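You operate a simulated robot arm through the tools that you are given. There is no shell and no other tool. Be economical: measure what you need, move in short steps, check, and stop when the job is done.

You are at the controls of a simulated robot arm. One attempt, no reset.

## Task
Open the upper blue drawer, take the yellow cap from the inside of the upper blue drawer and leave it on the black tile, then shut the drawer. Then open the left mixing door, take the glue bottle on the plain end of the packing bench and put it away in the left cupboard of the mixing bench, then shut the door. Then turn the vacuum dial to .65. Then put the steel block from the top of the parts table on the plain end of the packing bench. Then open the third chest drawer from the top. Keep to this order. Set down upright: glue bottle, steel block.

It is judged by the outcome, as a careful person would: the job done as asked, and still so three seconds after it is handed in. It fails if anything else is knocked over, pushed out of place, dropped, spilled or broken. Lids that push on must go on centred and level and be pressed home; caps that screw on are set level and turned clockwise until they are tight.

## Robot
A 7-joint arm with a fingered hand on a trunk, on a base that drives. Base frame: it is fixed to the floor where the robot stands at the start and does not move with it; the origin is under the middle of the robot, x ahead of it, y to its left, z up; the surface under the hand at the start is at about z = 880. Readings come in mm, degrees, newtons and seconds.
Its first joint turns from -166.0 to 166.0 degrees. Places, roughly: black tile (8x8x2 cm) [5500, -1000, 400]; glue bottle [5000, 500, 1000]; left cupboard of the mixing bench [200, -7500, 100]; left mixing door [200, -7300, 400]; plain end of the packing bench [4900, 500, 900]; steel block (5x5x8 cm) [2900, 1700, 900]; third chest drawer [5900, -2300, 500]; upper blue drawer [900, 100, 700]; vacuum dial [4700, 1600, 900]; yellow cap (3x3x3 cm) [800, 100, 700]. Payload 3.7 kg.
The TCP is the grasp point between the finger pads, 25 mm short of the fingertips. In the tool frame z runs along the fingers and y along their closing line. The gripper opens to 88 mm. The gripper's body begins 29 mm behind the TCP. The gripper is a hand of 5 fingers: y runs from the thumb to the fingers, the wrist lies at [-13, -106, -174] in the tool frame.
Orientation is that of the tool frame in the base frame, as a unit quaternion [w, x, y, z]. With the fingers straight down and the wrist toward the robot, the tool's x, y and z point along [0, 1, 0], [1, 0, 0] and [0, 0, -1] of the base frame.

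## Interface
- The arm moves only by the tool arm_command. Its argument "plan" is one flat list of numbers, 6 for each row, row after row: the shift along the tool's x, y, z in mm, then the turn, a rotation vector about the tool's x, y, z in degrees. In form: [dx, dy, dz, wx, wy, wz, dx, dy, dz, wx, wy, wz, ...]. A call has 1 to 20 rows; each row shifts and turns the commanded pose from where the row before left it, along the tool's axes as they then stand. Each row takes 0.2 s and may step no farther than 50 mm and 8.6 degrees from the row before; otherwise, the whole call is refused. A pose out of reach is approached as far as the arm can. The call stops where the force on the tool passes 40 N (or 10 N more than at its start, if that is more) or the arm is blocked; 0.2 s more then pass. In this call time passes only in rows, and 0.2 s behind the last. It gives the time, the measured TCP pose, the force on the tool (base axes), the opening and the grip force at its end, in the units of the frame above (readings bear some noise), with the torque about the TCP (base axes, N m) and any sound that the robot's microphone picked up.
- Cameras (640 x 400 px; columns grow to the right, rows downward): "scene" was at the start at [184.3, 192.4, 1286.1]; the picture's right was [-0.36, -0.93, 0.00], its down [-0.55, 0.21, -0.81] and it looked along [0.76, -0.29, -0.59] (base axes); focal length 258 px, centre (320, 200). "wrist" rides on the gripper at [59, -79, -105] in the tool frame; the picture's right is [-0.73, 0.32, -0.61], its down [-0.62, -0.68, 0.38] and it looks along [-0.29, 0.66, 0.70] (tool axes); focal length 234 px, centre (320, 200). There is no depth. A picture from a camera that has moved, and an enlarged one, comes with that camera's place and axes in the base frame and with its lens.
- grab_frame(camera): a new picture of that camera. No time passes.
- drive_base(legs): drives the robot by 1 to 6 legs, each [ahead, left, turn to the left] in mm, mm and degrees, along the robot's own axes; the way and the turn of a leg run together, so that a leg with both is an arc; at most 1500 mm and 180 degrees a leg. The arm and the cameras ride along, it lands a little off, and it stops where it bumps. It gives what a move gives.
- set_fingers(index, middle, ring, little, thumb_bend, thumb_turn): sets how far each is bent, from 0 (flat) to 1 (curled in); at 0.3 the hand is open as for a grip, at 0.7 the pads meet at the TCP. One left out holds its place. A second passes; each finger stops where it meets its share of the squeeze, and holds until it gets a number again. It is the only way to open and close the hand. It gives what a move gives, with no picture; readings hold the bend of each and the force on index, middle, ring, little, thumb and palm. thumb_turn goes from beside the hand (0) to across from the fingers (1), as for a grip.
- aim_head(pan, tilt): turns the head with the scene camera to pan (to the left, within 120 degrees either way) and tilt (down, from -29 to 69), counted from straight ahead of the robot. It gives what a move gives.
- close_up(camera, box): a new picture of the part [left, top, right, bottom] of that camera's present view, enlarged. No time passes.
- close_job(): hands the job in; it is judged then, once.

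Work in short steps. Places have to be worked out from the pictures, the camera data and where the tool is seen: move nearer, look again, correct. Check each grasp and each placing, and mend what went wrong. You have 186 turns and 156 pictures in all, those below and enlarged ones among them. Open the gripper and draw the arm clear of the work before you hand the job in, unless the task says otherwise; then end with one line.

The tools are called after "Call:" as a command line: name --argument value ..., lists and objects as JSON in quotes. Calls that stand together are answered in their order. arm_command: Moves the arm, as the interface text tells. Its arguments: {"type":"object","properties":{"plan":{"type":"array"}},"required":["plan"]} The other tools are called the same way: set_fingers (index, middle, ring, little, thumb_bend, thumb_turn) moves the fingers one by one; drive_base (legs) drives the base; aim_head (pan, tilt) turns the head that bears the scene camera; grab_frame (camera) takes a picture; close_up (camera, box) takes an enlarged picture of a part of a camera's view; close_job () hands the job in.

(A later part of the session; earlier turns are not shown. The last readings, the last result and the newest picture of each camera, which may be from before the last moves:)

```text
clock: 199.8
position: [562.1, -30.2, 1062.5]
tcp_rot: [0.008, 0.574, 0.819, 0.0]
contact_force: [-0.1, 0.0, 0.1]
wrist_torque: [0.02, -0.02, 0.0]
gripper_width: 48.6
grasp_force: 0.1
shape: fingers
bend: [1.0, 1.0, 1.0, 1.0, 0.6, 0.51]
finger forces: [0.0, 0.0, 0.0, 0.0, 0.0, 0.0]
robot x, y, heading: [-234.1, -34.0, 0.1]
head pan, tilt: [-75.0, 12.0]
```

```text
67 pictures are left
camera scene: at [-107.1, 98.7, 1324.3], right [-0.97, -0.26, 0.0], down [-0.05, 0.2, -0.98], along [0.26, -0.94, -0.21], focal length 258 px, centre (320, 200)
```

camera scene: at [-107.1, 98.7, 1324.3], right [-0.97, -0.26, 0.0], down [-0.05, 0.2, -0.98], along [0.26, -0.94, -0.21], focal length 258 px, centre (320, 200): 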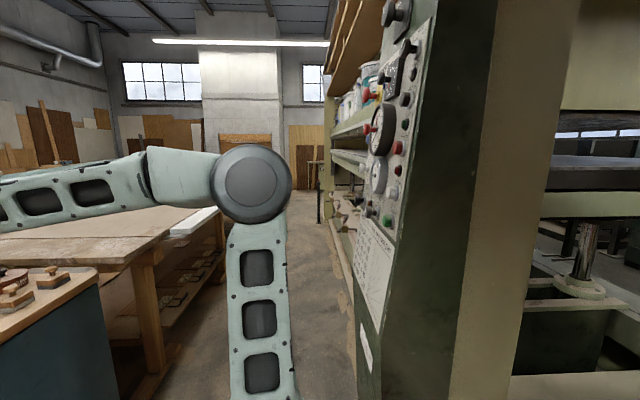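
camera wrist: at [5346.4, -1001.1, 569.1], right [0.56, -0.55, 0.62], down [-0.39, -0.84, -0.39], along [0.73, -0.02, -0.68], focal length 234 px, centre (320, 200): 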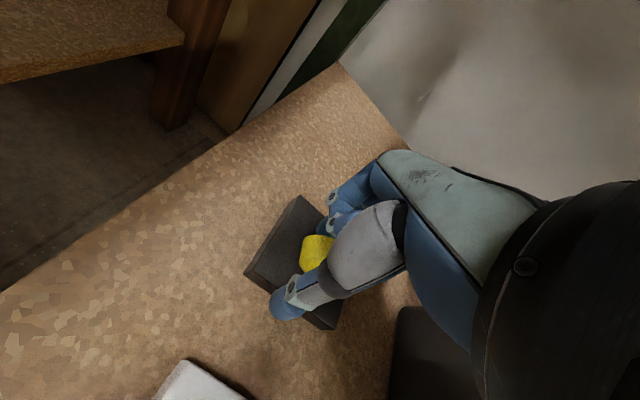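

There's a corridor about 1 m wide between the big bench and the press. I'll tuck the arm in, turn parallel to it and drive along.

Call:
arm_command --plan '[-26, -40, 0, 0, 0, 0, -26, -40, 0, 0, 0, 0, -26, -40, 0, 0, 0, 0, -26, -40, 0, 0, 0, 0, -26, -40, 0, 0, 0, 8, -26, -40, 0, 0, 0, 8]'

Call:
drive_base --legs '[[217, 81, 0], [0, 0, -70], [700, 80, 0], [900, 0, 0]]'

Call:
aim_head --pan -10 --tilt 20

Call:
grab_frame --camera "scene"

```text
clock: 201.2
position: [382.6, -253.2, 1059.4]
tcp_rot: [0.008, 0.683, 0.731, 0.001]
contact_force: [0.1, 0.7, 0.1]
wrist_torque: [-0.01, -0.03, 0.02]
gripper_width: 48.4
grasp_force: 0.1
shape: fingers
bend: [1.0, 1.0, 1.0, 1.0, 0.6, 0.51]
finger forces: [0.1, 0.0, 0.0, 0.0, 0.1, 0.1]
robot x, y, heading: [-235.6, -33.2, 0.2]
head pan, tilt: [-75.0, 12.0]
```

```text
clock: 205.8
position: [30.5, -602.9, 1058.5]
tcp_rot: [0.005, 0.971, 0.241, -0.009]
contact_force: [-0.6, 0.2, 0.6]
wrist_torque: [0.0, -0.03, 0.0]
gripper_width: 48.4
grasp_force: 0.0
shape: fingers
bend: [1.0, 1.0, 1.0, 1.0, 0.6, 0.51]
finger forces: [0.0, 0.0, 0.0, 0.0, 0.0, 0.0]
robot x, y, heading: [-15.9, 53.5, -67.4]
head pan, tilt: [-75.0, 12.0]
stopped in leg 2: the robot was blocked; the commanded pose is now the measured one
```

```text
clock: 207.1
position: [30.6, -603.8, 1059.6]
tcp_rot: [0.004, 0.971, 0.239, -0.008]
contact_force: [0.2, 0.0, -0.2]
wrist_torque: [0.02, -0.03, -0.01]
gripper_width: 48.3
grasp_force: 0.1
shape: fingers
bend: [1.0, 1.0, 1.0, 1.0, 0.6, 0.51]
finger forces: [0.1, 0.0, 0.1, 0.1, 0.0, 0.0]
robot x, y, heading: [-10.4, 46.6, -67.3]
head pan, tilt: [-10.0, 20.0]
```

```text
66 pictures are left
camera scene: at [255.6, -49.9, 1311.1], right [-0.98, -0.22, 0.0], down [-0.08, 0.33, -0.94], along [0.21, -0.92, -0.34], focal length 258 px, centre (320, 200)
```

scene: 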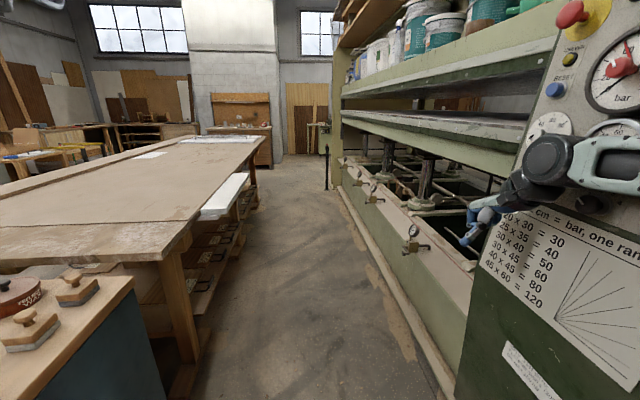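

The turn stopped just short, probably near the press column. I'll shift left away from it, finish the turn and drive on.

Call:
drive_base --legs '[[0, 110, 0], [0, 0, -2.7], [1500, 0, 0]]'

```text
clock: 215.7
position: [657.9, -1946.9, 1059.8]
tcp_rot: [0.005, 0.973, 0.232, -0.008]
contact_force: [-0.3, 0.5, 0.2]
wrist_torque: [-0.03, 0.02, -0.01]
gripper_width: 48.5
grasp_force: 0.0
shape: fingers
bend: [1.0, 1.0, 1.0, 1.0, 0.6, 0.51]
finger forces: [0.0, 0.1, 0.1, 0.0, 0.1, 0.0]
robot x, y, heading: [620.9, -1294.1, -67.9]
head pan, tilt: [-10.0, 20.0]
```

Call:
drive_base --legs '[[1500, -60, -2.2], [1200, 0, 0]]'

Call:
aim_head --pan -35 --tilt 15

Call:
grab_frame --camera "scene"

```text
refused: leg 1 is longer than a leg can be; nothing moved
```

```text
clock: 216.6
position: [657.5, -1946.6, 1058.0]
tcp_rot: [0.004, 0.973, 0.232, -0.008]
contact_force: [-0.4, 0.5, 0.7]
wrist_torque: [-0.05, -0.04, 0.04]
gripper_width: 48.5
grasp_force: 0.0
shape: fingers
bend: [1.0, 1.0, 1.0, 1.0, 0.6, 0.51]
finger forces: [0.0, 0.1, 0.0, 0.1, 0.1, 0.0]
robot x, y, heading: [621.6, -1293.4, -68.1]
head pan, tilt: [-35.0, 15.0]
```

```text
65 pictures are left
camera scene: at [848.6, -1395.9, 1319.5], right [-0.97, 0.22, 0.0], down [0.06, 0.25, -0.97], along [-0.22, -0.94, -0.26], focal length 258 px, centre (320, 200)
```

scene: 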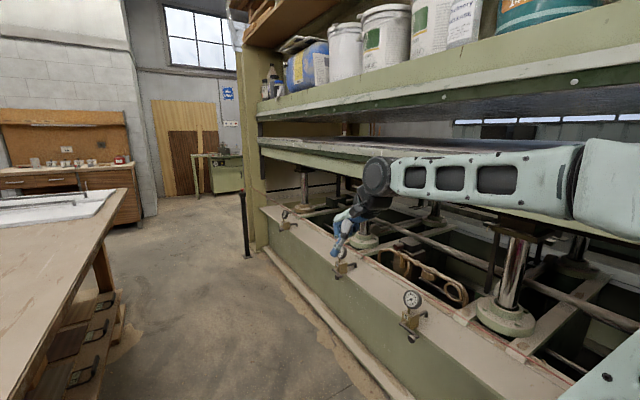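

Call:
drive_base --legs '[[1450, -60, -2], [1300, 0, 0]]'

Call:
aim_head --pan -40 --tilt 12

Call:
grab_frame --camera "scene"

```text
clock: 230.0
position: [1526.4, -4568.2, 1059.0]
tcp_rot: [0.004, 0.977, 0.213, -0.008]
contact_force: [-0.3, 0.0, -0.7]
wrist_torque: [-0.01, -0.03, 0.01]
gripper_width: 48.2
grasp_force: 0.1
shape: fingers
bend: [1.0, 1.0, 1.0, 1.0, 0.6, 0.51]
finger forces: [0.0, 0.0, 0.1, 0.1, 0.0, 0.0]
robot x, y, heading: [1518.9, -3915.8, -70.3]
head pan, tilt: [-35.0, 15.0]
```

```text
clock: 230.7
position: [1527.2, -4567.7, 1057.9]
tcp_rot: [0.004, 0.977, 0.214, -0.008]
contact_force: [0.5, -0.6, -0.7]
wrist_torque: [0.0, 0.01, -0.01]
gripper_width: 48.7
grasp_force: 0.1
shape: fingers
bend: [1.0, 1.0, 1.0, 1.0, 0.6, 0.51]
finger forces: [0.0, 0.0, 0.1, 0.0, 0.0, 0.1]
robot x, y, heading: [1517.6, -3917.8, -70.7]
head pan, tilt: [-40.0, 12.0]
```

```text
64 pictures are left
camera scene: at [1732.0, -4022.4, 1324.4], right [-0.94, 0.35, 0.0], down [0.07, 0.2, -0.98], along [-0.34, -0.92, -0.21], focal length 258 px, centre (320, 200)
```

scene: 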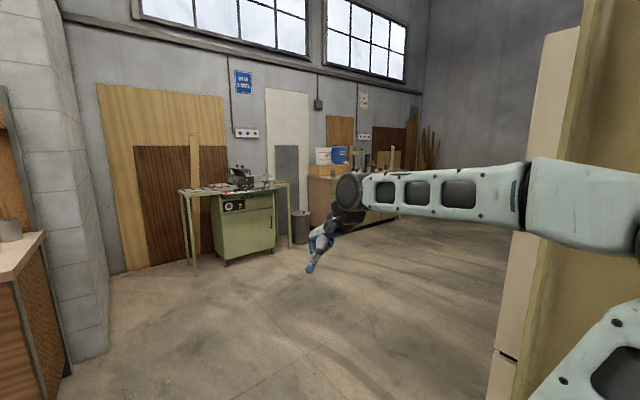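

The mixing bench is straight beyond the hand, against the wall. I'll drive past the press end, then sidestep right toward it.

Call:
drive_base --legs '[[1000, 0, 0], [300, -1300, 0]]'

Call:
aim_head --pan -25 --tilt 20

Call:
grab_frame --camera "scene"

```text
clock: 242.1
position: [687.1, -6199.6, 1059.1]
tcp_rot: [0.004, 0.981, 0.194, -0.009]
contact_force: [-1.1, 0.3, 0.6]
wrist_torque: [-0.01, -0.04, -0.02]
gripper_width: 48.6
grasp_force: 0.0
shape: fingers
bend: [1.0, 1.0, 1.0, 1.0, 0.6, 0.51]
finger forces: [0.1, 0.0, 0.0, 0.1, 0.1, 0.0]
robot x, y, heading: [701.8, -5545.1, -72.6]
head pan, tilt: [-40.0, 12.0]
```

```text
clock: 242.9
position: [687.7, -6198.9, 1058.9]
tcp_rot: [0.004, 0.981, 0.194, -0.008]
contact_force: [-0.3, 0.4, 0.1]
wrist_torque: [-0.03, 0.01, 0.0]
gripper_width: 48.3
grasp_force: 0.1
shape: fingers
bend: [1.0, 1.0, 1.0, 1.0, 0.6, 0.51]
finger forces: [0.1, 0.0, 0.0, 0.1, 0.0, 0.0]
robot x, y, heading: [702.7, -5551.2, -72.7]
head pan, tilt: [-25.0, 20.0]
```

```text
63 pictures are left
camera scene: at [937.3, -5667.8, 1311.4], right [-0.99, 0.13, 0.0], down [0.04, 0.34, -0.94], along [-0.12, -0.93, -0.34], focal length 258 px, centre (320, 200)
```

scene: 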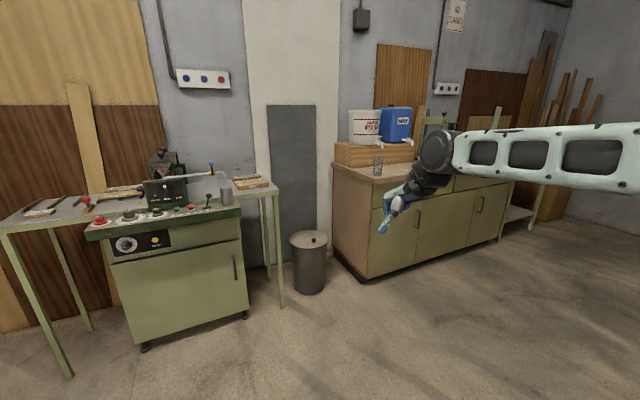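

I can see the mixing bench; its left door has a vertical handle near [-88, -7446, 450], hinged on the left. I'll drive to stand squarely in front.

Call:
drive_base --legs '[[600, -1127, 0], [0, 0, 2.4]]'

Call:
aim_head --pan -10 --tilt 35

Call:
grab_frame --camera "scene"

```text
clock: 249.8
position: [-204.2, -7115.6, 1059.1]
tcp_rot: [0.005, 0.976, 0.218, -0.008]
contact_force: [-0.1, 0.1, 0.2]
wrist_torque: [-0.03, 0.0, -0.03]
gripper_width: 48.3
grasp_force: 0.0
shape: fingers
bend: [1.0, 1.0, 1.0, 1.0, 0.6, 0.51]
finger forces: [0.1, 0.1, 0.0, 0.1, 0.1, 0.0]
robot x, y, heading: [-223.5, -6462.1, -69.9]
head pan, tilt: [-25.0, 20.0]
```

```text
clock: 250.6
position: [-203.5, -7115.8, 1058.5]
tcp_rot: [0.005, 0.976, 0.218, -0.008]
contact_force: [-0.2, -0.1, 0.4]
wrist_torque: [-0.02, -0.04, 0.01]
gripper_width: 48.5
grasp_force: 0.0
shape: fingers
bend: [1.0, 1.0, 1.0, 1.0, 0.6, 0.51]
finger forces: [0.1, 0.0, 0.1, 0.1, 0.0, 0.0]
robot x, y, heading: [-220.5, -6462.5, -69.6]
head pan, tilt: [-10.0, 35.0]
```

```text
62 pictures are left
camera scene: at [43.1, -6567.0, 1287.6], right [-0.98, -0.18, 0.0], down [-0.1, 0.56, -0.82], along [0.15, -0.81, -0.57], focal length 258 px, centre (320, 200)
```

scene: 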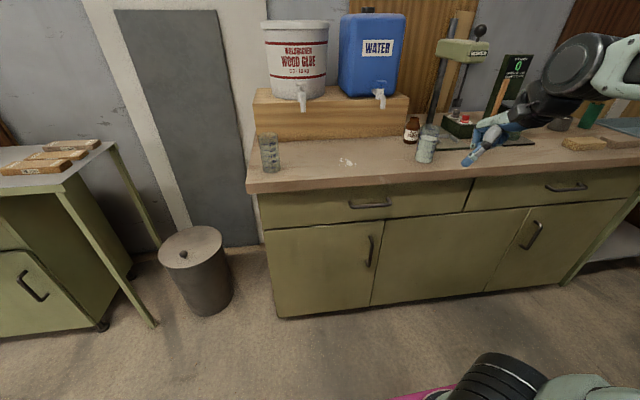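

The left door's vertical handle is at about [-23, -7372, 480], 923 mm ahead and slightly right. I'll open the hand, bring it to point forward, then lower and roll it so the fingers can wrap the vertical bar.

Call:
set_fingers --index 0.3 --middle 0.3 --ring 0.3 --little 0.3 --thumb_bend 0.3 --thumb_turn 1.0

Call:
arm_command --plan '[0, 40, 0, 0, 0, 5, 0, 40, 0, 0, 0, 0, 0, 20, 0, 0, 0, 0, 0, 0, 0, -8.5, 0, 0, 0, 0, 0, -8.5, 0, 0, 0, 0, 0, -8.5, 0, 0, 0, 0, 0, -8.5, 0, 0, 0, 0, 0, -8.5, 0, 0, 0, 0, 0, -8.5, 0, 0, 0, 0, 0, -8.5, 0, 0, 0, 0, 0, -8.5, 0, 0, 0, 0, 0, -8.5, 0, 0, 0, 0, 0, -8.5, 0, 0, 0, 0, 0, -5, 0, 0]'

Call:
arm_command --plan '[0, -48, 0, 0, 0, 0, 0, -48, 0, 0, 0, 0, 0, -48, 0, 0, 0, 0, 0, -48, 0, 0, 0, 0, 0, -48, 0, 0, 0, 0, 0, -48, 0, 0, 0, 0, 0, -48, 0, 0, 0, 0, 0, -48, 0, 0, 0, 0, 0, -48, 0, 0, 0, 0, 0, -48, 0, 0, 0, 0]'

```text
clock: 251.6
position: [-202.9, -7116.1, 1058.2]
tcp_rot: [0.004, 0.976, 0.218, -0.008]
contact_force: [0.0, -0.5, -0.4]
wrist_torque: [-0.03, 0.01, 0.01]
gripper_width: 84.3
grasp_force: 0.0
shape: fingers
bend: [0.3, 0.3, 0.3, 0.3, 0.3, 0.97]
finger forces: [0.0, 0.0, 0.0, 0.1, 0.1, 0.0]
robot x, y, heading: [-222.1, -6462.1, -69.6]
head pan, tilt: [-10.0, 35.0]
```

```text
clock: 254.6
position: [-166.6, -7208.1, 1059.4]
tcp_rot: [0.7, 0.692, 0.13, 0.12]
contact_force: [0.4, -0.4, 0.1]
wrist_torque: [-0.01, 0.01, -0.01]
gripper_width: 84.3
grasp_force: 0.2
shape: fingers
bend: [0.3, 0.3, 0.3, 0.3, 0.3, 0.97]
finger forces: [0.0, 0.0, 0.0, 0.0, 0.0, 0.0]
robot x, y, heading: [-219.9, -6462.1, -69.9]
head pan, tilt: [-10.0, 35.0]
```

```text
clock: 256.8
position: [-173.4, -7238.9, 625.7]
tcp_rot: [0.699, 0.693, 0.129, 0.119]
contact_force: [-0.7, -0.2, 0.8]
wrist_torque: [0.0, 0.03, 0.01]
gripper_width: 84.6
grasp_force: 0.1
shape: fingers
bend: [0.3, 0.3, 0.3, 0.3, 0.3, 0.97]
finger forces: [0.0, 0.0, 0.1, 0.1, 0.0, 0.0]
out of reach, approached as far as the arm can: row 1, 2, 10
robot x, y, heading: [-220.6, -6463.0, -69.5]
head pan, tilt: [-10.0, 35.0]
```

Call:
arm_command --plan '[0, 0, 0, 0, 0, -8.5, 0, 0, 0, 0, 0, -8.5, 0, 0, 0, 0, 0, -8.5, 0, 0, 0, 0, 0, -8.5, 0, 0, 0, 0, 0, -8.5, 0, 0, 0, 0, 0, -8.5, 0, 0, 0, 0, 0, -8.5, 0, 0, 0, 0, 0, -8.5, 0, 0, 0, 0, 0, -8.5, 0, 0, 0, 0, 0, -8.5, 0, 0, 0, 0, 0, -4, 30, 20, 0, 0, 0, 0, 30, 20, 0, 0, 0, 0, 30, 15, 0, 0, 0, 0]'

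Call:
close_up --camera "scene" --box '[240, 180, 480, 330]'

```text
clock: 259.8
position: [-123.6, -7220.4, 532.6]
tcp_rot: [0.582, 0.404, 0.577, -0.406]
contact_force: [-0.7, 0.4, 0.3]
wrist_torque: [0.0, 0.02, 0.02]
gripper_width: 84.8
grasp_force: 0.1
shape: fingers
bend: [0.3, 0.3, 0.3, 0.3, 0.3, 0.97]
finger forces: [0.0, 0.1, 0.0, 0.0, 0.1, 0.1]
robot x, y, heading: [-222.0, -6461.5, -69.7]
head pan, tilt: [-10.0, 35.0]
```

```text
2.67 times, centred on (360, 255) of scene
camera zoom: at [42.9, -6567.1, 1287.5], right [-0.98, -0.18, 0.0], down [-0.1, 0.56, -0.82], along [0.15, -0.81, -0.57], focal length 689 px, centre (213, 53)
```

zoom: 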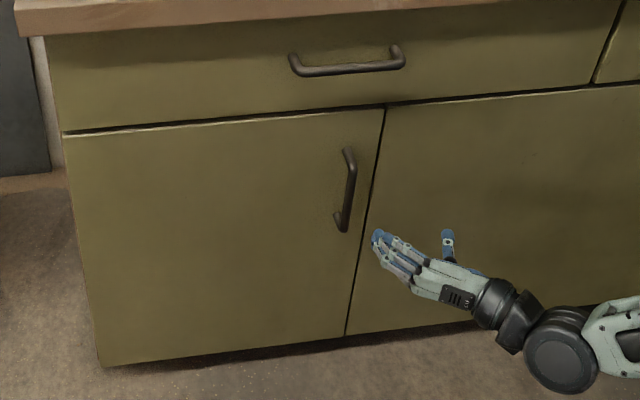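

The hand is oriented well. I'll align it with the bar (42 mm left, 36 mm down) and advance most of the way.

Call:
arm_command --plan '[18, 21, 30, 0, 0, 0, 18, 21, 30, 0, 0, 0, 0, 0, 30, 0, 0, 0]'

Call:
close_up --camera "scene" --box '[300, 210, 420, 285]'

Call:
grab_frame --camera "wrist"

```text
clock: 260.6
position: [-50.4, -7288.8, 498.9]
tcp_rot: [0.582, 0.403, 0.578, -0.406]
contact_force: [1.1, -0.2, 0.3]
wrist_torque: [0.0, 0.01, -0.01]
gripper_width: 84.6
grasp_force: 0.1
shape: fingers
bend: [0.3, 0.3, 0.3, 0.3, 0.3, 0.97]
finger forces: [0.1, 0.1, 0.0, 0.0, 0.0, 0.0]
robot x, y, heading: [-222.1, -6464.9, -69.8]
head pan, tilt: [-10.0, 35.0]
```

```text
5.33 times, centred on (360, 248) of scene
camera zoom: at [43.0, -6567.0, 1287.5], right [-0.98, -0.18, 0.0], down [-0.1, 0.56, -0.82], along [0.15, -0.81, -0.57], focal length 1378 px, centre (107, -53)
```

zoom: 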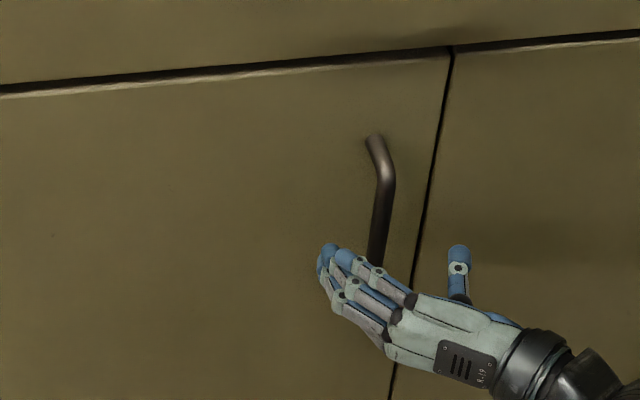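

```text
59 pictures are left
camera wrist: at [-160.3, -7217.0, 441.1], right [0.09, 0.69, 0.72], down [-0.51, -0.59, 0.63], along [0.86, -0.42, 0.3], focal length 234 px, centre (320, 200)
```

wrist: 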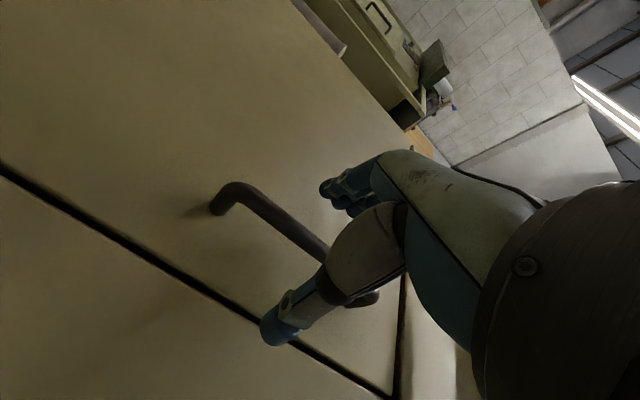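

Comparing scene and wrist rays puts the bar nearer than assumed: about 46 mm ahead, 18 mm left, centred near z 525. I'll move accordingly.

Call:
arm_command --plan '[-10, 9, 0, 0, 0, 0, -8, 9, 12, 0, 0, 0, 0, 0, 12, 0, 0, 0, 0, 0, 10, 0, 0, 0]'

Call:
grab_frame --camera "wrist"

```text
clock: 261.6
position: [-23.3, -7313.9, 516.8]
tcp_rot: [0.582, 0.403, 0.577, -0.406]
contact_force: [0.1, -1.0, 0.5]
wrist_torque: [-0.04, -0.01, 0.01]
gripper_width: 84.5
grasp_force: 0.1
shape: fingers
bend: [0.3, 0.3, 0.3, 0.3, 0.3, 0.97]
finger forces: [0.1, 0.0, 0.1, 0.0, 0.0, 0.0]
robot x, y, heading: [-222.7, -6465.7, -70.0]
head pan, tilt: [-10.0, 35.0]
```

```text
58 pictures are left
camera wrist: at [-132.7, -7242.1, 459.2], right [0.09, 0.69, 0.72], down [-0.51, -0.59, 0.63], along [0.86, -0.42, 0.3], focal length 234 px, centre (320, 200)
```

wrist: 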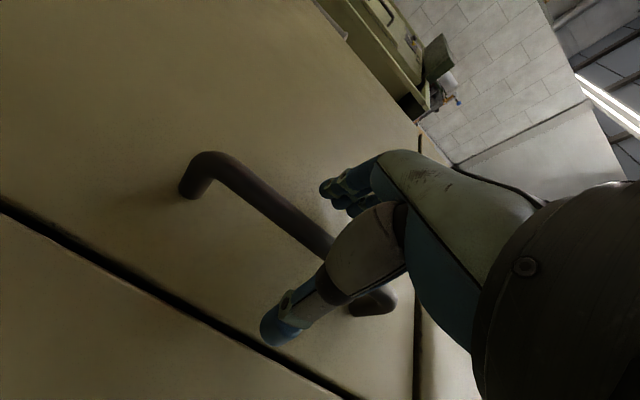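

The bar is now between fingers and thumb, right at the grasp point. Closing the hand on it.

Call:
set_fingers --index 0.74 --middle 0.74 --ring 0.74 --little 0.74 --thumb_bend 0.66

Call:
arm_command --plan '[0, 0, -10, 0, 0, 0, 0, 0, -12, 0, 0, 0, 0, 1, -14, 0, 0, 0, 0, 1, -14, 0, 0, 0]'

Call:
close_up --camera "scene" --box '[240, 180, 480, 330]'

```text
clock: 262.6
position: [-22.9, -7313.4, 516.8]
tcp_rot: [0.582, 0.403, 0.577, -0.407]
contact_force: [-3.4, -1.6, 0.8]
wrist_torque: [-0.01, 0.03, -0.01]
gripper_width: 0.5
grasp_force: 2.8
shape: fingers
bend: [0.74, 0.74, 0.74, 0.73, 0.63, 1.0]
finger forces: [0.1, 0.0, 0.1, 1.5, 3.7, 0.1]
robot x, y, heading: [-219.5, -6465.8, -69.5]
head pan, tilt: [-10.0, 35.0]
```

```text
clock: 263.6
position: [-37.5, -7266.1, 517.4]
tcp_rot: [0.583, 0.403, 0.578, -0.405]
contact_force: [12.7, 2.8, -0.5]
wrist_torque: [-0.01, 0.32, 0.0]
gripper_width: 0.1
grasp_force: 6.0
shape: fingers
bend: [0.74, 0.74, 0.74, 0.72, 0.66, 1.0]
finger forces: [1.9, 0.1, 1.2, 8.9, 0.0, 0.0]
robot x, y, heading: [-222.7, -6461.8, -69.7]
head pan, tilt: [-10.0, 35.0]
```

```text
2.67 times, centred on (360, 255) of scene
camera zoom: at [43.5, -6566.9, 1287.4], right [-0.98, -0.18, 0.0], down [-0.1, 0.56, -0.82], along [0.15, -0.81, -0.57], focal length 689 px, centre (213, 53)
```

zoom: 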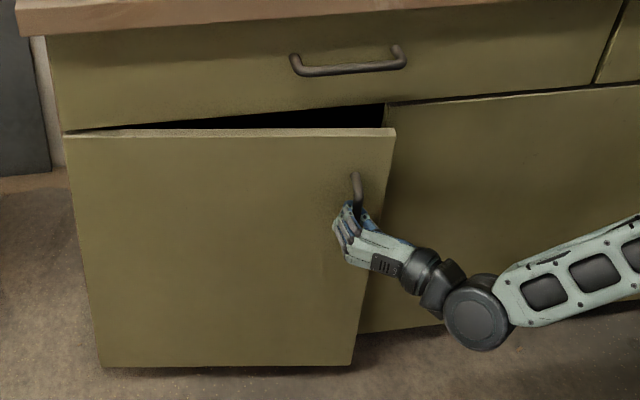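

The door is opening. I'll follow its arc, yawing slightly right as it swings.

Call:
arm_command --plan '[0, 2, -15, 2, 0, 0, 0, 3, -15, 2, 0, 0, 0, 3, -15, 2, 0, 0, 0, 4, -15, 2, 0, 0, 0, 5, -15, 2, 0, 0, 0, 5, -15, 2, 0, 0, 0, 5, -15, 2, 0, 0, 0, 5, -15, 2, 0, 0]'

Call:
close_up --camera "scene" --box '[240, 180, 480, 330]'

```text
clock: 265.4
position: [-35.7, -7163.5, 548.5]
tcp_rot: [0.518, 0.481, 0.518, -0.482]
contact_force: [12.2, -2.0, -38.2]
wrist_torque: [0.36, 0.5, 0.0]
gripper_width: 0.1
grasp_force: 25.6
shape: fingers
bend: [0.74, 0.74, 0.74, 0.72, 0.66, 1.0]
finger forces: [1.5, 0.0, 24.6, 23.4, 0.7, 0.0]
out of reach, approached as far as the arm can: row 5, 6, 7, 8
robot x, y, heading: [-217.5, -6463.7, -69.9]
head pan, tilt: [-10.0, 35.0]
```

```text
2.67 times, centred on (360, 255) of scene
camera zoom: at [43.5, -6568.2, 1287.3], right [-0.98, -0.18, 0.0], down [-0.1, 0.57, -0.82], along [0.15, -0.81, -0.57], focal length 689 px, centre (213, 53)
```

zoom: 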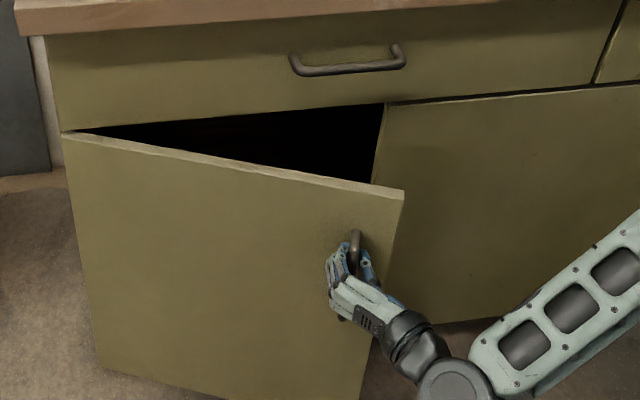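

The arm is at its near limit with the door ~21° open. I'll release the handle and back the base away.

Call:
set_fingers --index 0.3 --middle 0.3 --ring 0.3 --little 0.3 --thumb_bend 0.3

Call:
drive_base --legs '[[-240, 0, 0]]'

Call:
arm_command --plan '[0, -40, 10, -8, 0, 0, 0, -40, 10, -8, 0, 0, 0, -40, 10, 0, 0, 0, 0, -40, 10, 0, 0, 0]'

Call:
grab_frame --camera "scene"

```text
clock: 266.4
position: [-34.0, -7163.9, 549.9]
tcp_rot: [0.519, 0.481, 0.516, -0.482]
contact_force: [-10.7, 1.2, -37.2]
wrist_torque: [0.57, -0.26, -0.18]
gripper_width: 84.4
grasp_force: 18.4
shape: fingers
bend: [0.3, 0.3, 0.7, 0.3, 0.3, 0.98]
finger forces: [0.0, 0.0, 37.1, 0.0, 0.0, 0.0]
robot x, y, heading: [-219.4, -6462.7, -69.7]
head pan, tilt: [-10.0, 35.0]
```

```text
clock: 268.2
position: [-122.7, -6932.6, 551.4]
tcp_rot: [0.519, 0.481, 0.516, -0.483]
contact_force: [0.9, -0.3, 0.0]
wrist_torque: [0.03, 0.0, 0.0]
gripper_width: 84.5
grasp_force: 0.1
shape: fingers
bend: [0.3, 0.3, 0.3, 0.3, 0.3, 0.98]
finger forces: [0.1, 0.1, 0.0, 0.0, 0.0, 0.0]
robot x, y, heading: [-308.8, -6227.7, -70.2]
head pan, tilt: [-10.0, 35.0]
```

```text
clock: 269.2
position: [-265.5, -7007.0, 551.2]
tcp_rot: [0.581, 0.404, 0.577, -0.407]
contact_force: [0.3, 0.4, 0.0]
wrist_torque: [0.02, -0.01, -0.02]
gripper_width: 84.7
grasp_force: 0.0
shape: fingers
bend: [0.3, 0.3, 0.3, 0.3, 0.3, 0.98]
finger forces: [0.0, 0.1, 0.1, 0.0, 0.1, 0.1]
robot x, y, heading: [-305.7, -6229.0, -70.0]
head pan, tilt: [-10.0, 35.0]
```

```text
55 pictures are left
camera scene: at [-42.7, -6335.9, 1287.5], right [-0.98, -0.17, 0.0], down [-0.1, 0.56, -0.82], along [0.14, -0.81, -0.57], focal length 258 px, centre (320, 200)
```

scene: 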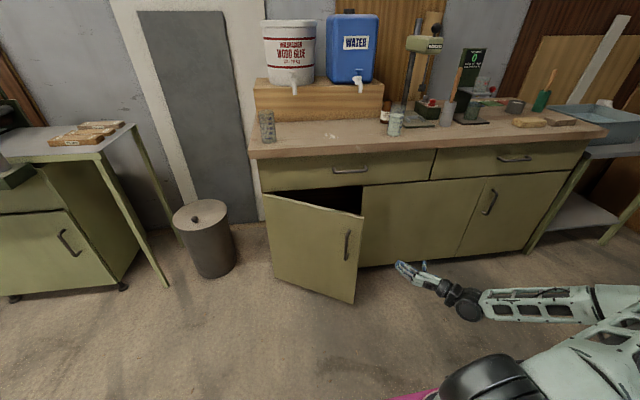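

The door is about 20° open. I'll move the hand forward past the door's free edge, then left behind it, to sweep it open.

Call:
drive_base --legs '[[325, 0, 0]]'

Call:
arm_command --plan '[0, 30, 0, 0, 0, 0, 0, 30, 0, 0, 0, 0, 0, 30, 0, 0, 0, 0, 0, 30, 0, 0, 0, 0, 0, 25, 0, 0, 0, 0, 0, 25, 0, 0, 0, 0]'

Call:
grab_frame --camera "scene"

```text
clock: 271.3
position: [-147.6, -7313.5, 552.3]
tcp_rot: [0.583, 0.402, 0.579, -0.404]
contact_force: [0.2, 0.8, 0.3]
wrist_torque: [0.0, 0.01, 0.0]
gripper_width: 84.4
grasp_force: 0.0
shape: fingers
bend: [0.3, 0.3, 0.3, 0.3, 0.3, 0.98]
finger forces: [0.0, 0.0, 0.0, 0.0, 0.0, 0.1]
robot x, y, heading: [-193.0, -6535.2, -69.6]
head pan, tilt: [-10.0, 35.0]
```

```text
clock: 272.7
position: [12.3, -7250.2, 551.1]
tcp_rot: [0.582, 0.403, 0.579, -0.405]
contact_force: [0.1, -0.6, -0.3]
wrist_torque: [-0.03, 0.01, -0.02]
gripper_width: 84.6
grasp_force: 0.0
shape: fingers
bend: [0.3, 0.3, 0.3, 0.3, 0.3, 0.98]
finger forces: [0.1, 0.0, 0.1, 0.0, 0.0, 0.0]
robot x, y, heading: [-191.1, -6537.9, -69.5]
head pan, tilt: [-10.0, 35.0]
```

```text
54 pictures are left
camera scene: at [70.7, -6639.9, 1287.5], right [-0.98, -0.18, 0.0], down [-0.1, 0.56, -0.82], along [0.15, -0.81, -0.57], focal length 258 px, centre (320, 200)
```

scene: 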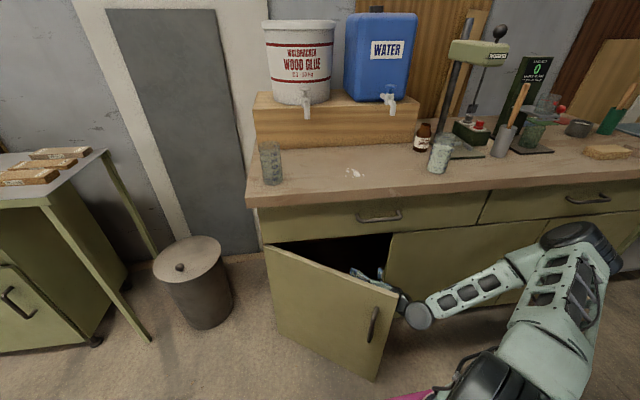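

The hand is behind the door. I'll sweep left and back to swing it open.

Call:
arm_command --plan '[0, 30, -5, 0, 0, 0, 0, 30, -5, 0, 0, 0, 0, 30, -5, 0, 0, 0, 0, 30, -10, 0, 0, 0, 0, 30, -10, 0, 0, 0, 0, 30, -10, 0, 0, 0, 0, 30, -10, 0, 0, 0, 0, 30, -10, 0, 0, 0]'

Call:
drive_base --legs '[[-60, 200, 0]]'

Call:
grab_frame --camera "scene"

```text
clock: 274.5
position: [212.6, -7118.1, 560.6]
tcp_rot: [0.582, 0.402, 0.58, -0.404]
contact_force: [0.0, 0.5, -0.2]
wrist_torque: [-0.04, 0.03, -0.01]
gripper_width: 84.9
grasp_force: 0.0
shape: fingers
bend: [0.3, 0.3, 0.3, 0.3, 0.3, 0.98]
finger forces: [0.0, 0.1, 0.0, 0.0, 0.1, 0.1]
out of reach, approached as far as the arm can: row 8
robot x, y, heading: [-193.7, -6540.7, -69.4]
head pan, tilt: [-10.0, 35.0]
```

```text
clock: 275.9
position: [316.6, -7036.4, 558.4]
tcp_rot: [0.579, 0.405, 0.58, -0.406]
contact_force: [-26.3, -1.4, 5.0]
wrist_torque: [0.04, -0.57, -0.06]
gripper_width: 73.8
grasp_force: 13.5
shape: fingers
bend: [0.4, 0.42, 0.38, 0.31, 0.3, 0.98]
finger forces: [7.5, 9.0, 8.4, 1.8, 0.1, 0.0]
robot x, y, heading: [-85.4, -6457.9, -69.6]
head pan, tilt: [-10.0, 35.0]
stopped in leg 1: the force on the tool passed its limit at 57 N (the readings are from after the stop); the commanded pose is now the measured one
```

```text
53 pictures are left
camera scene: at [179.1, -6557.5, 1287.6], right [-0.98, -0.18, 0.0], down [-0.1, 0.56, -0.82], along [0.15, -0.81, -0.57], focal length 258 px, centre (320, 200)
```

scene: 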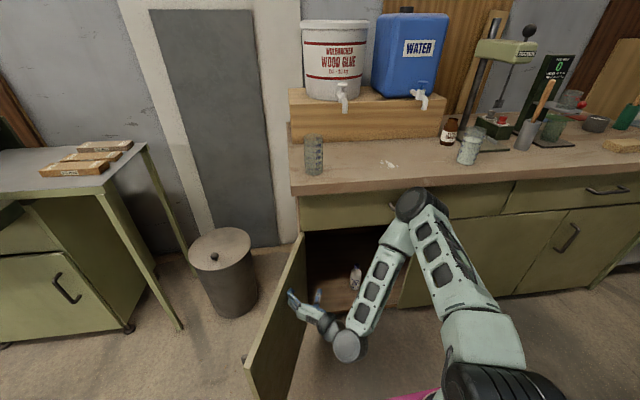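

The door is now wide open (~95°) against its stop. I'll pull the hand away, back off and tuck the arm for the trip to the packing bench.

Call:
arm_command --plan '[0, -30, 0, 0, 0, 0, 0, -40, 0, 0, 0, 0, 0, -40, 0, 0, 0, 0, 0, -40, 0, 0, 0, 0]'

Call:
close_up --camera "scene" --box '[260, 200, 436, 310]'

Call:
drive_base --legs '[[-600, 0, 0]]'

Call:
arm_command --plan '[-45, 0, 0, 0, 0, 0, -45, 0, 0, 0, 0, 0, -45, 0, 0, 0, 0, 0, -45, 0, 0, 0, 0, 0, -45, 0, 0, 0, 0, 0, -45, 0, 0, 0, 0, 0, -45, 0, 0, 0, 0, 0, -45, 0, 0, 0, 0, 0, -45, -30, 0, 0, 0, 0, -45, -30, 0, 0, 0, 0, -45, -30, 0, 0, 0, 0]'

```text
clock: 276.9
position: [180.4, -7088.8, 561.7]
tcp_rot: [0.58, 0.402, 0.582, -0.405]
contact_force: [-0.1, 1.0, -0.3]
wrist_torque: [0.0, 0.02, 0.0]
gripper_width: 84.9
grasp_force: 0.1
shape: fingers
bend: [0.3, 0.3, 0.3, 0.3, 0.3, 0.98]
finger forces: [0.0, 0.0, 0.0, 0.0, 0.0, 0.0]
robot x, y, heading: [-86.5, -6456.6, -69.2]
head pan, tilt: [-10.0, 35.0]
```

```text
3.64 times, centred on (348, 255) of scene
camera zoom: at [180.5, -6557.1, 1287.5], right [-0.98, -0.19, 0.0], down [-0.11, 0.56, -0.82], along [0.15, -0.8, -0.57], focal length 940 px, centre (218, 0)
```

zoom: 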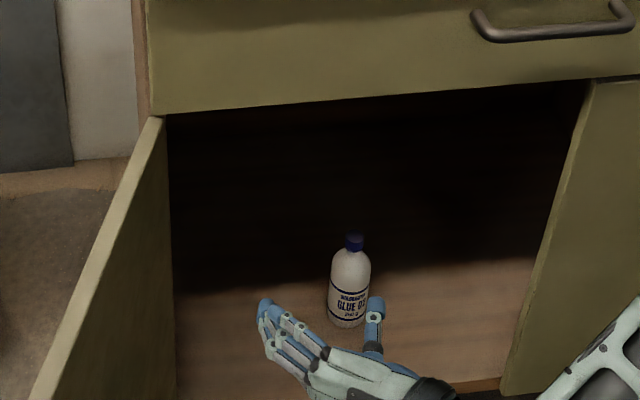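

```text
clock: 280.3
position: [-29.2, -6517.0, 562.0]
tcp_rot: [0.583, 0.398, 0.585, -0.4]
contact_force: [0.0, -0.4, -1.4]
wrist_torque: [-0.01, 0.0, 0.0]
gripper_width: 84.7
grasp_force: 0.0
shape: fingers
bend: [0.3, 0.3, 0.3, 0.3, 0.3, 0.98]
finger forces: [0.0, 0.1, 0.0, 0.1, 0.0, 0.1]
robot x, y, heading: [-303.1, -5889.8, -68.5]
head pan, tilt: [-10.0, 35.0]
```

```text
refused: row 9 steps farther than a row can; nothing moved
```

The cupboard already holds a blue-capped bottle, with free floor to its left at z≈100. I'll raise the arm with legal steps.

Call:
arm_command --plan '[-45, 0, 0, 0, 0, 0, -45, 0, 0, 0, 0, 0, -45, 0, 0, 0, 0, 0, -45, 0, 0, 0, 0, 0, -45, 0, 0, 0, 0, 0, -45, 0, 0, 0, 0, 0, -45, 0, 0, 0, 0, 0, -45, 0, 0, 0, 0, 0, -35, -30, 0, 0, 0, 0, -35, -30, 0, 0, 0, 0, -35, -30, 0, 0, 0, 0, -35, -30, 0, 0, 0, 0]'

```text
clock: 282.9
position: [-111.0, -6641.3, 1024.5]
tcp_rot: [0.582, 0.398, 0.586, -0.399]
contact_force: [0.7, -0.3, 0.9]
wrist_torque: [0.0, 0.0, 0.01]
gripper_width: 84.7
grasp_force: 0.0
shape: fingers
bend: [0.3, 0.3, 0.3, 0.3, 0.3, 0.98]
finger forces: [0.0, 0.1, 0.0, 0.1, 0.0, 0.0]
out of reach, approached as far as the arm can: row 1, 2, 3, 4, 5, 6
robot x, y, heading: [-304.2, -5888.3, -68.3]
head pan, tilt: [-10.0, 35.0]
```

Now the long drive back for the glue bottle: first sideways to the corridor line.

Call:
drive_base --legs '[[0, 0, -2], [150, 1250, 0], [0, 1130, 0]]'

```text
clock: 295.0
position: [2169.4, -5900.0, 1023.4]
tcp_rot: [0.584, 0.396, 0.586, -0.399]
contact_force: [0.0, 0.1, -0.4]
wrist_torque: [0.02, -0.01, -0.01]
gripper_width: 84.8
grasp_force: 0.1
shape: fingers
bend: [0.3, 0.3, 0.3, 0.3, 0.3, 0.98]
finger forces: [0.0, 0.0, 0.1, 0.0, 0.0, 0.0]
robot x, y, heading: [1976.9, -5147.1, -68.3]
head pan, tilt: [-10.0, 35.0]
```

Call:
drive_base --legs '[[0, 0, -2], [-1500, 0, 0], [-1300, 0, 0]]'

```text
clock: 309.1
position: [1221.3, -3239.8, 1024.6]
tcp_rot: [0.568, 0.419, 0.57, -0.421]
contact_force: [-0.6, 0.1, 0.1]
wrist_torque: [0.02, -0.03, -0.01]
gripper_width: 84.6
grasp_force: 0.1
shape: fingers
bend: [0.3, 0.3, 0.3, 0.3, 0.3, 0.98]
finger forces: [0.0, 0.0, 0.0, 0.0, 0.0, 0.0]
robot x, y, heading: [1086.3, -2474.3, -72.5]
head pan, tilt: [-10.0, 35.0]
```

Call:
drive_base --legs '[[0, 0, 2.2], [-1490, -70, 0], [-1300, 0, 0], [-700, 0, 0]]'

```text
clock: 320.5
position: [475.9, -1100.9, 1021.7]
tcp_rot: [0.582, 0.392, 0.59, -0.399]
contact_force: [0.4, -0.1, 1.1]
wrist_torque: [-0.02, -0.03, 0.01]
gripper_width: 84.9
grasp_force: 0.1
shape: fingers
bend: [0.3, 0.3, 0.3, 0.3, 0.3, 0.98]
finger forces: [0.0, 0.0, 0.0, 0.0, 0.0, 0.1]
robot x, y, heading: [289.2, -353.8, -70.6]
head pan, tilt: [-10.0, 35.0]
stopped in leg 3: the robot was blocked; the commanded pose is now the measured one
```

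Blocked, probably by the cabinet handles on the left. I'll shift right a little and continue back.

Call:
drive_base --legs '[[0, -90, 0], [-750, 0, 0], [-520, 0, 0]]'

```text
clock: 321.8
position: [400.6, -1139.1, 1018.8]
tcp_rot: [0.581, 0.387, 0.596, -0.396]
contact_force: [0.5, 0.6, -0.1]
wrist_torque: [-0.01, 0.03, -0.01]
gripper_width: 84.7
grasp_force: 0.0
shape: fingers
bend: [0.3, 0.3, 0.3, 0.3, 0.3, 0.98]
finger forces: [0.1, 0.0, 0.1, 0.0, 0.0, 0.1]
robot x, y, heading: [200.6, -389.9, -70.1]
head pan, tilt: [-10.0, 35.0]
stopped in leg 2: the robot was blocked; the commanded pose is now the measured one
```

Let me look to the right to see what is touching.

Call:
aim_head --pan -75 --tilt 30

Call:
grab_frame --camera "scene"

```text
clock: 323.2
position: [399.1, -1138.7, 1019.3]
tcp_rot: [0.58, 0.387, 0.596, -0.398]
contact_force: [0.3, -0.4, -0.5]
wrist_torque: [-0.04, -0.01, -0.02]
gripper_width: 85.0
grasp_force: 0.1
shape: fingers
bend: [0.3, 0.3, 0.3, 0.3, 0.3, 0.98]
finger forces: [0.0, 0.0, 0.1, 0.1, 0.0, 0.1]
robot x, y, heading: [198.9, -388.4, -70.1]
head pan, tilt: [-75.0, 30.0]
```

```text
51 pictures are left
camera scene: at [376.0, -464.3, 1294.7], right [-0.57, 0.82, 0.0], down [0.41, 0.29, -0.87], along [-0.71, -0.5, -0.5], focal length 258 px, centre (320, 200)
```

scene: 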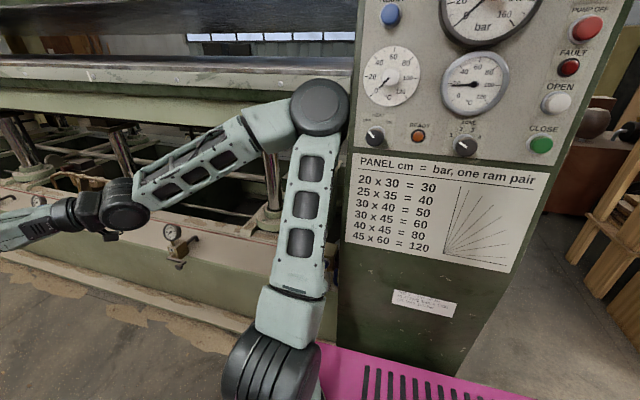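

The elbow is against the press column. I'll drive forward clear, restore the compact tool-down pose that passed before, and shift left.

Call:
drive_base --legs '[[250, 70, 0]]'

Call:
arm_command --plan '[0, 0, 0, 0, 0, 8.5, 0, 0, 0, 0, 0, 8.5, 0, 0, 0, 0, 0, 8.5, 0, 0, 0, 0, 0, 8.5, 0, 0, 0, 0, 0, 8.5, 0, 0, 0, 0, 0, 8.5, 0, 0, 0, 0, 0, 8.5, 0, 0, 0, 0, 0, 8.5, 0, 0, 0, 0, 0, 8.5, 0, 0, 0, 0, 0, 8.5, 0, 0, 0, 0, 0, 5]'

Call:
arm_command --plan '[0, 0, 0, 8.5, 0, 0, 0, 0, 0, 8.5, 0, 0, 0, 0, 0, 8.5, 0, 0, 0, 0, 0, 8.5, 0, 0, 0, 0, 0, 8.5, 0, 0, 0, 0, 0, 8.5, 0, 0, 0, 0, 0, 8.5, 0, 0, 0, 0, 0, 8.5, 0, 0, 0, 0, 0, 8.5, 0, 0, 0, 0, 0, 8.5, 0, 0, 0, 0, 0, 5, 0, 0, 0, -40, -10, 0, 0, 0, 0, -40, -10, 0, 0, 0, 0, -40, -10, 0, 0, 0, 0, -20, -10, 0, 0, 0]'

```text
clock: 325.0
position: [549.0, -1345.4, 1020.5]
tcp_rot: [0.583, 0.387, 0.594, -0.397]
contact_force: [-0.9, 0.2, 0.1]
wrist_torque: [0.01, -0.02, -0.02]
gripper_width: 85.0
grasp_force: 0.0
shape: fingers
bend: [0.3, 0.3, 0.3, 0.3, 0.3, 0.98]
finger forces: [0.2, 0.1, 0.0, 0.1, 0.1, 0.0]
robot x, y, heading: [351.0, -600.3, -70.0]
head pan, tilt: [-75.0, 30.0]
```

```text
clock: 327.4
position: [547.4, -1343.3, 1021.4]
tcp_rot: [0.693, 0.694, 0.145, 0.132]
contact_force: [-0.3, 0.4, 0.3]
wrist_torque: [0.0, 0.0, -0.02]
gripper_width: 84.8
grasp_force: 0.0
shape: fingers
bend: [0.3, 0.3, 0.3, 0.3, 0.3, 0.98]
finger forces: [0.1, 0.0, 0.0, 0.1, 0.0, 0.0]
robot x, y, heading: [347.1, -596.3, -69.7]
head pan, tilt: [-75.0, 30.0]
```

```text
clock: 330.6
position: [495.0, -1215.4, 1063.5]
tcp_rot: [-0.001, 0.981, 0.196, -0.011]
contact_force: [-0.6, 0.1, 0.3]
wrist_torque: [0.01, -0.05, -0.02]
gripper_width: 84.7
grasp_force: 0.0
shape: fingers
bend: [0.3, 0.3, 0.3, 0.3, 0.3, 0.98]
finger forces: [0.1, 0.1, 0.1, 0.1, 0.0, 0.0]
robot x, y, heading: [351.8, -599.0, -69.8]
head pan, tilt: [-75.0, 30.0]
```

Call:
drive_base --legs '[[-750, 0, 0], [-750, 0, 0]]'

```text
clock: 338.3
position: [-11.5, 179.0, 1064.0]
tcp_rot: [-0.001, 0.979, 0.201, -0.011]
contact_force: [0.1, -0.5, -0.8]
wrist_torque: [0.0, 0.03, 0.01]
gripper_width: 84.9
grasp_force: 0.0
shape: fingers
bend: [0.3, 0.3, 0.3, 0.3, 0.3, 0.98]
finger forces: [0.1, 0.1, 0.0, 0.0, 0.1, 0.1]
robot x, y, heading: [-163.8, 796.8, -69.2]
head pan, tilt: [-75.0, 30.0]
```

Call:
drive_base --legs '[[0, 0, 89], [1450, -350, 0], [900, -780, 0], [1400, 0, 0]]'

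Call:
aim_head --pan -25 --tilt 25

Call:
grab_frame --camera "scene"

```text
clock: 361.8
position: [4354.5, 1371.9, 1062.5]
tcp_rot: [0.007, 0.543, 0.84, -0.009]
contact_force: [-0.1, -0.3, 0.3]
wrist_torque: [-0.02, 0.03, 0.0]
gripper_width: 84.8
grasp_force: 0.0
shape: fingers
bend: [0.3, 0.3, 0.3, 0.3, 0.3, 0.98]
finger forces: [0.1, 0.1, 0.0, 0.1, 0.1, 0.0]
robot x, y, heading: [3748.2, 1207.7, 21.6]
head pan, tilt: [-75.0, 30.0]
```

```text
clock: 362.9
position: [4354.0, 1371.9, 1062.7]
tcp_rot: [0.007, 0.543, 0.839, -0.008]
contact_force: [0.2, 0.3, 0.7]
wrist_torque: [0.0, 0.0, 0.02]
gripper_width: 84.7
grasp_force: 0.1
shape: fingers
bend: [0.3, 0.3, 0.3, 0.3, 0.3, 0.98]
finger forces: [0.0, 0.0, 0.0, 0.0, 0.0, 0.1]
robot x, y, heading: [3741.6, 1207.5, 22.0]
head pan, tilt: [-25.0, 25.0]
```

```text
50 pictures are left
camera scene: at [3846.9, 1449.9, 1303.2], right [-0.06, -1.0, 0.0], down [-0.42, 0.02, -0.91], along [0.9, -0.05, -0.42], focal length 258 px, centre (320, 200)
```

scene: 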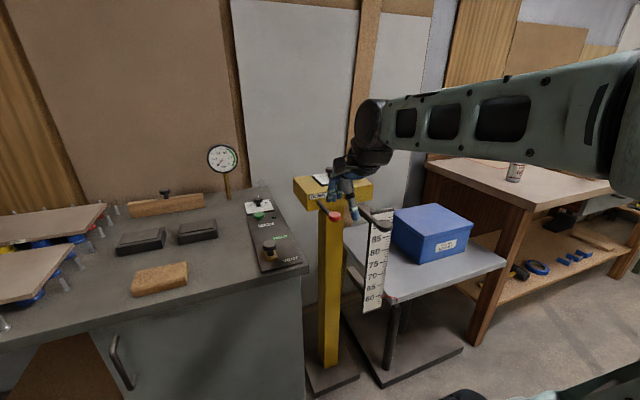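

The drift left me further left than planned, near the yellow post. I'll retract the hand, then slide right to the packing bench.

Call:
arm_command --plan '[0, -40, -5, 0, 0, 0, 0, -40, -5, 0, 0, 0, 0, -40, -5, 0, 0, 0]'

Call:
drive_base --legs '[[0, 0, -1.7], [60, -100, 0], [0, -720, 0]]'

Call:
aim_head --pan -10 --tilt 25

Call:
grab_frame --camera "scene"

```text
clock: 363.7
position: [4246.6, 1325.5, 1078.3]
tcp_rot: [0.007, 0.543, 0.84, -0.009]
contact_force: [0.5, -0.3, 0.1]
wrist_torque: [0.02, 0.0, 0.0]
gripper_width: 84.6
grasp_force: 0.1
shape: fingers
bend: [0.3, 0.3, 0.3, 0.3, 0.3, 0.98]
finger forces: [0.0, 0.0, 0.0, 0.0, 0.1, 0.0]
robot x, y, heading: [3742.6, 1208.9, 21.7]
head pan, tilt: [-25.0, 25.0]
```

```text
clock: 368.8
position: [4585.9, 577.5, 1078.3]
tcp_rot: [0.007, 0.549, 0.836, -0.009]
contact_force: [-0.2, 0.3, -0.4]
wrist_torque: [0.0, 0.0, 0.01]
gripper_width: 84.9
grasp_force: 0.0
shape: fingers
bend: [0.3, 0.3, 0.3, 0.3, 0.3, 0.98]
finger forces: [0.1, 0.0, 0.0, 0.0, 0.0, 0.1]
robot x, y, heading: [4079.9, 474.6, 20.5]
head pan, tilt: [-25.0, 25.0]
```

```text
clock: 369.6
position: [4586.6, 577.5, 1079.2]
tcp_rot: [0.007, 0.549, 0.836, -0.009]
contact_force: [-0.4, -0.2, -0.4]
wrist_torque: [0.01, -0.01, 0.01]
gripper_width: 84.8
grasp_force: 0.0
shape: fingers
bend: [0.3, 0.3, 0.3, 0.3, 0.3, 0.98]
finger forces: [0.0, 0.1, 0.1, 0.1, 0.0, 0.0]
robot x, y, heading: [4076.1, 475.1, 20.9]
head pan, tilt: [-10.0, 25.0]
```

```text
49 pictures are left
camera scene: at [4186.0, 734.1, 1303.3], right [0.19, -0.98, 0.0], down [-0.42, -0.08, -0.91], along [0.89, 0.17, -0.42], focal length 258 px, centre (320, 200)
```

scene: 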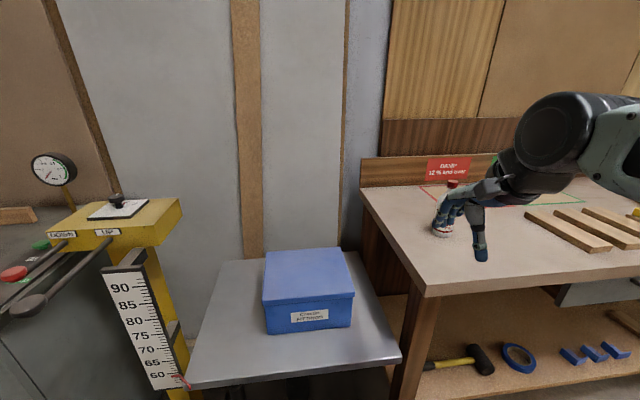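

The bottle is at [4887, 500], ~170 mm tall, well within reach. I'll turn the hand so the thumb and fingers close sideways and it points forward-down at 45°, then approach.

Call:
arm_command --plan '[0, 0, 0, 0, 0, -8.5, 0, 0, 0, 0, 0, -8.5, 0, 0, 0, 0, 0, -8.5, 0, 0, 0, 0, 0, -8.5, 0, 0, 0, 0, 0, -8.5, 0, 0, 0, 0, 0, -8.5, 0, 0, 0, 0, 0, -8.5, 0, 0, 0, 0, 0, -8.5, 0, 0, 0, 0, 0, -8.5, 0, 0, 0, 0, 0, -8, 0, 0, 0, 0, -8.5, 0, 0, 0, 0, 0, -8.5, 0, 0, 0, 0, 0, -8.5, 0, 0, 0, 0, 0, -8.5, 0, 0, 0, 0, 0, -8.5, 0]'

Call:
arm_command --plan '[-4, -29, 25, 0, 0, 0, -4, -29, 25, 0, 0, 0, -4, -29, 25, 0, 0, 0, -4, -29, 25, 0, 0, 0, -4, -29, 25, 0, 0, 0]'

Call:
grab_frame --camera "scene"

```text
clock: 372.8
position: [4585.8, 578.4, 1078.9]
tcp_rot: [0.359, -0.15, 0.92, 0.047]
contact_force: [-0.2, 0.1, 0.9]
wrist_torque: [0.03, -0.03, -0.01]
gripper_width: 84.6
grasp_force: 0.0
shape: fingers
bend: [0.3, 0.3, 0.3, 0.3, 0.3, 0.98]
finger forces: [0.0, 0.1, 0.0, 0.1, 0.1, 0.0]
robot x, y, heading: [4080.8, 472.5, 21.1]
head pan, tilt: [-10.0, 25.0]
```

```text
clock: 374.0
position: [4724.9, 470.3, 1005.9]
tcp_rot: [0.358, -0.149, 0.921, 0.046]
contact_force: [-0.6, -0.3, -1.1]
wrist_torque: [-0.02, 0.01, 0.01]
gripper_width: 84.7
grasp_force: 0.0
shape: fingers
bend: [0.3, 0.3, 0.3, 0.3, 0.3, 0.98]
finger forces: [0.0, 0.1, 0.0, 0.1, 0.0, 0.1]
robot x, y, heading: [4079.5, 474.5, 20.7]
head pan, tilt: [-10.0, 25.0]
```

```text
48 pictures are left
camera scene: at [4185.9, 734.2, 1303.3], right [0.19, -0.98, 0.0], down [-0.41, -0.08, -0.91], along [0.89, 0.17, -0.42], focal length 258 px, centre (320, 200)
```

scene: 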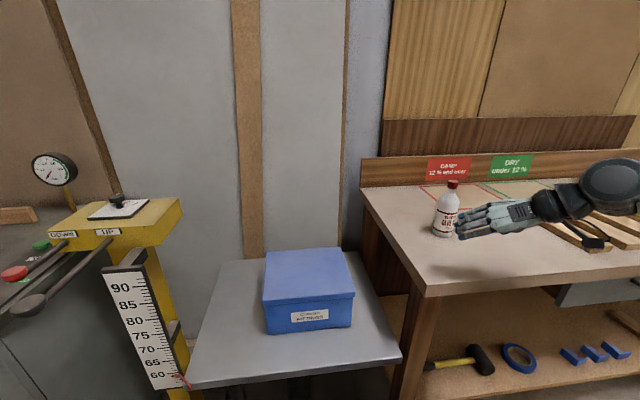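

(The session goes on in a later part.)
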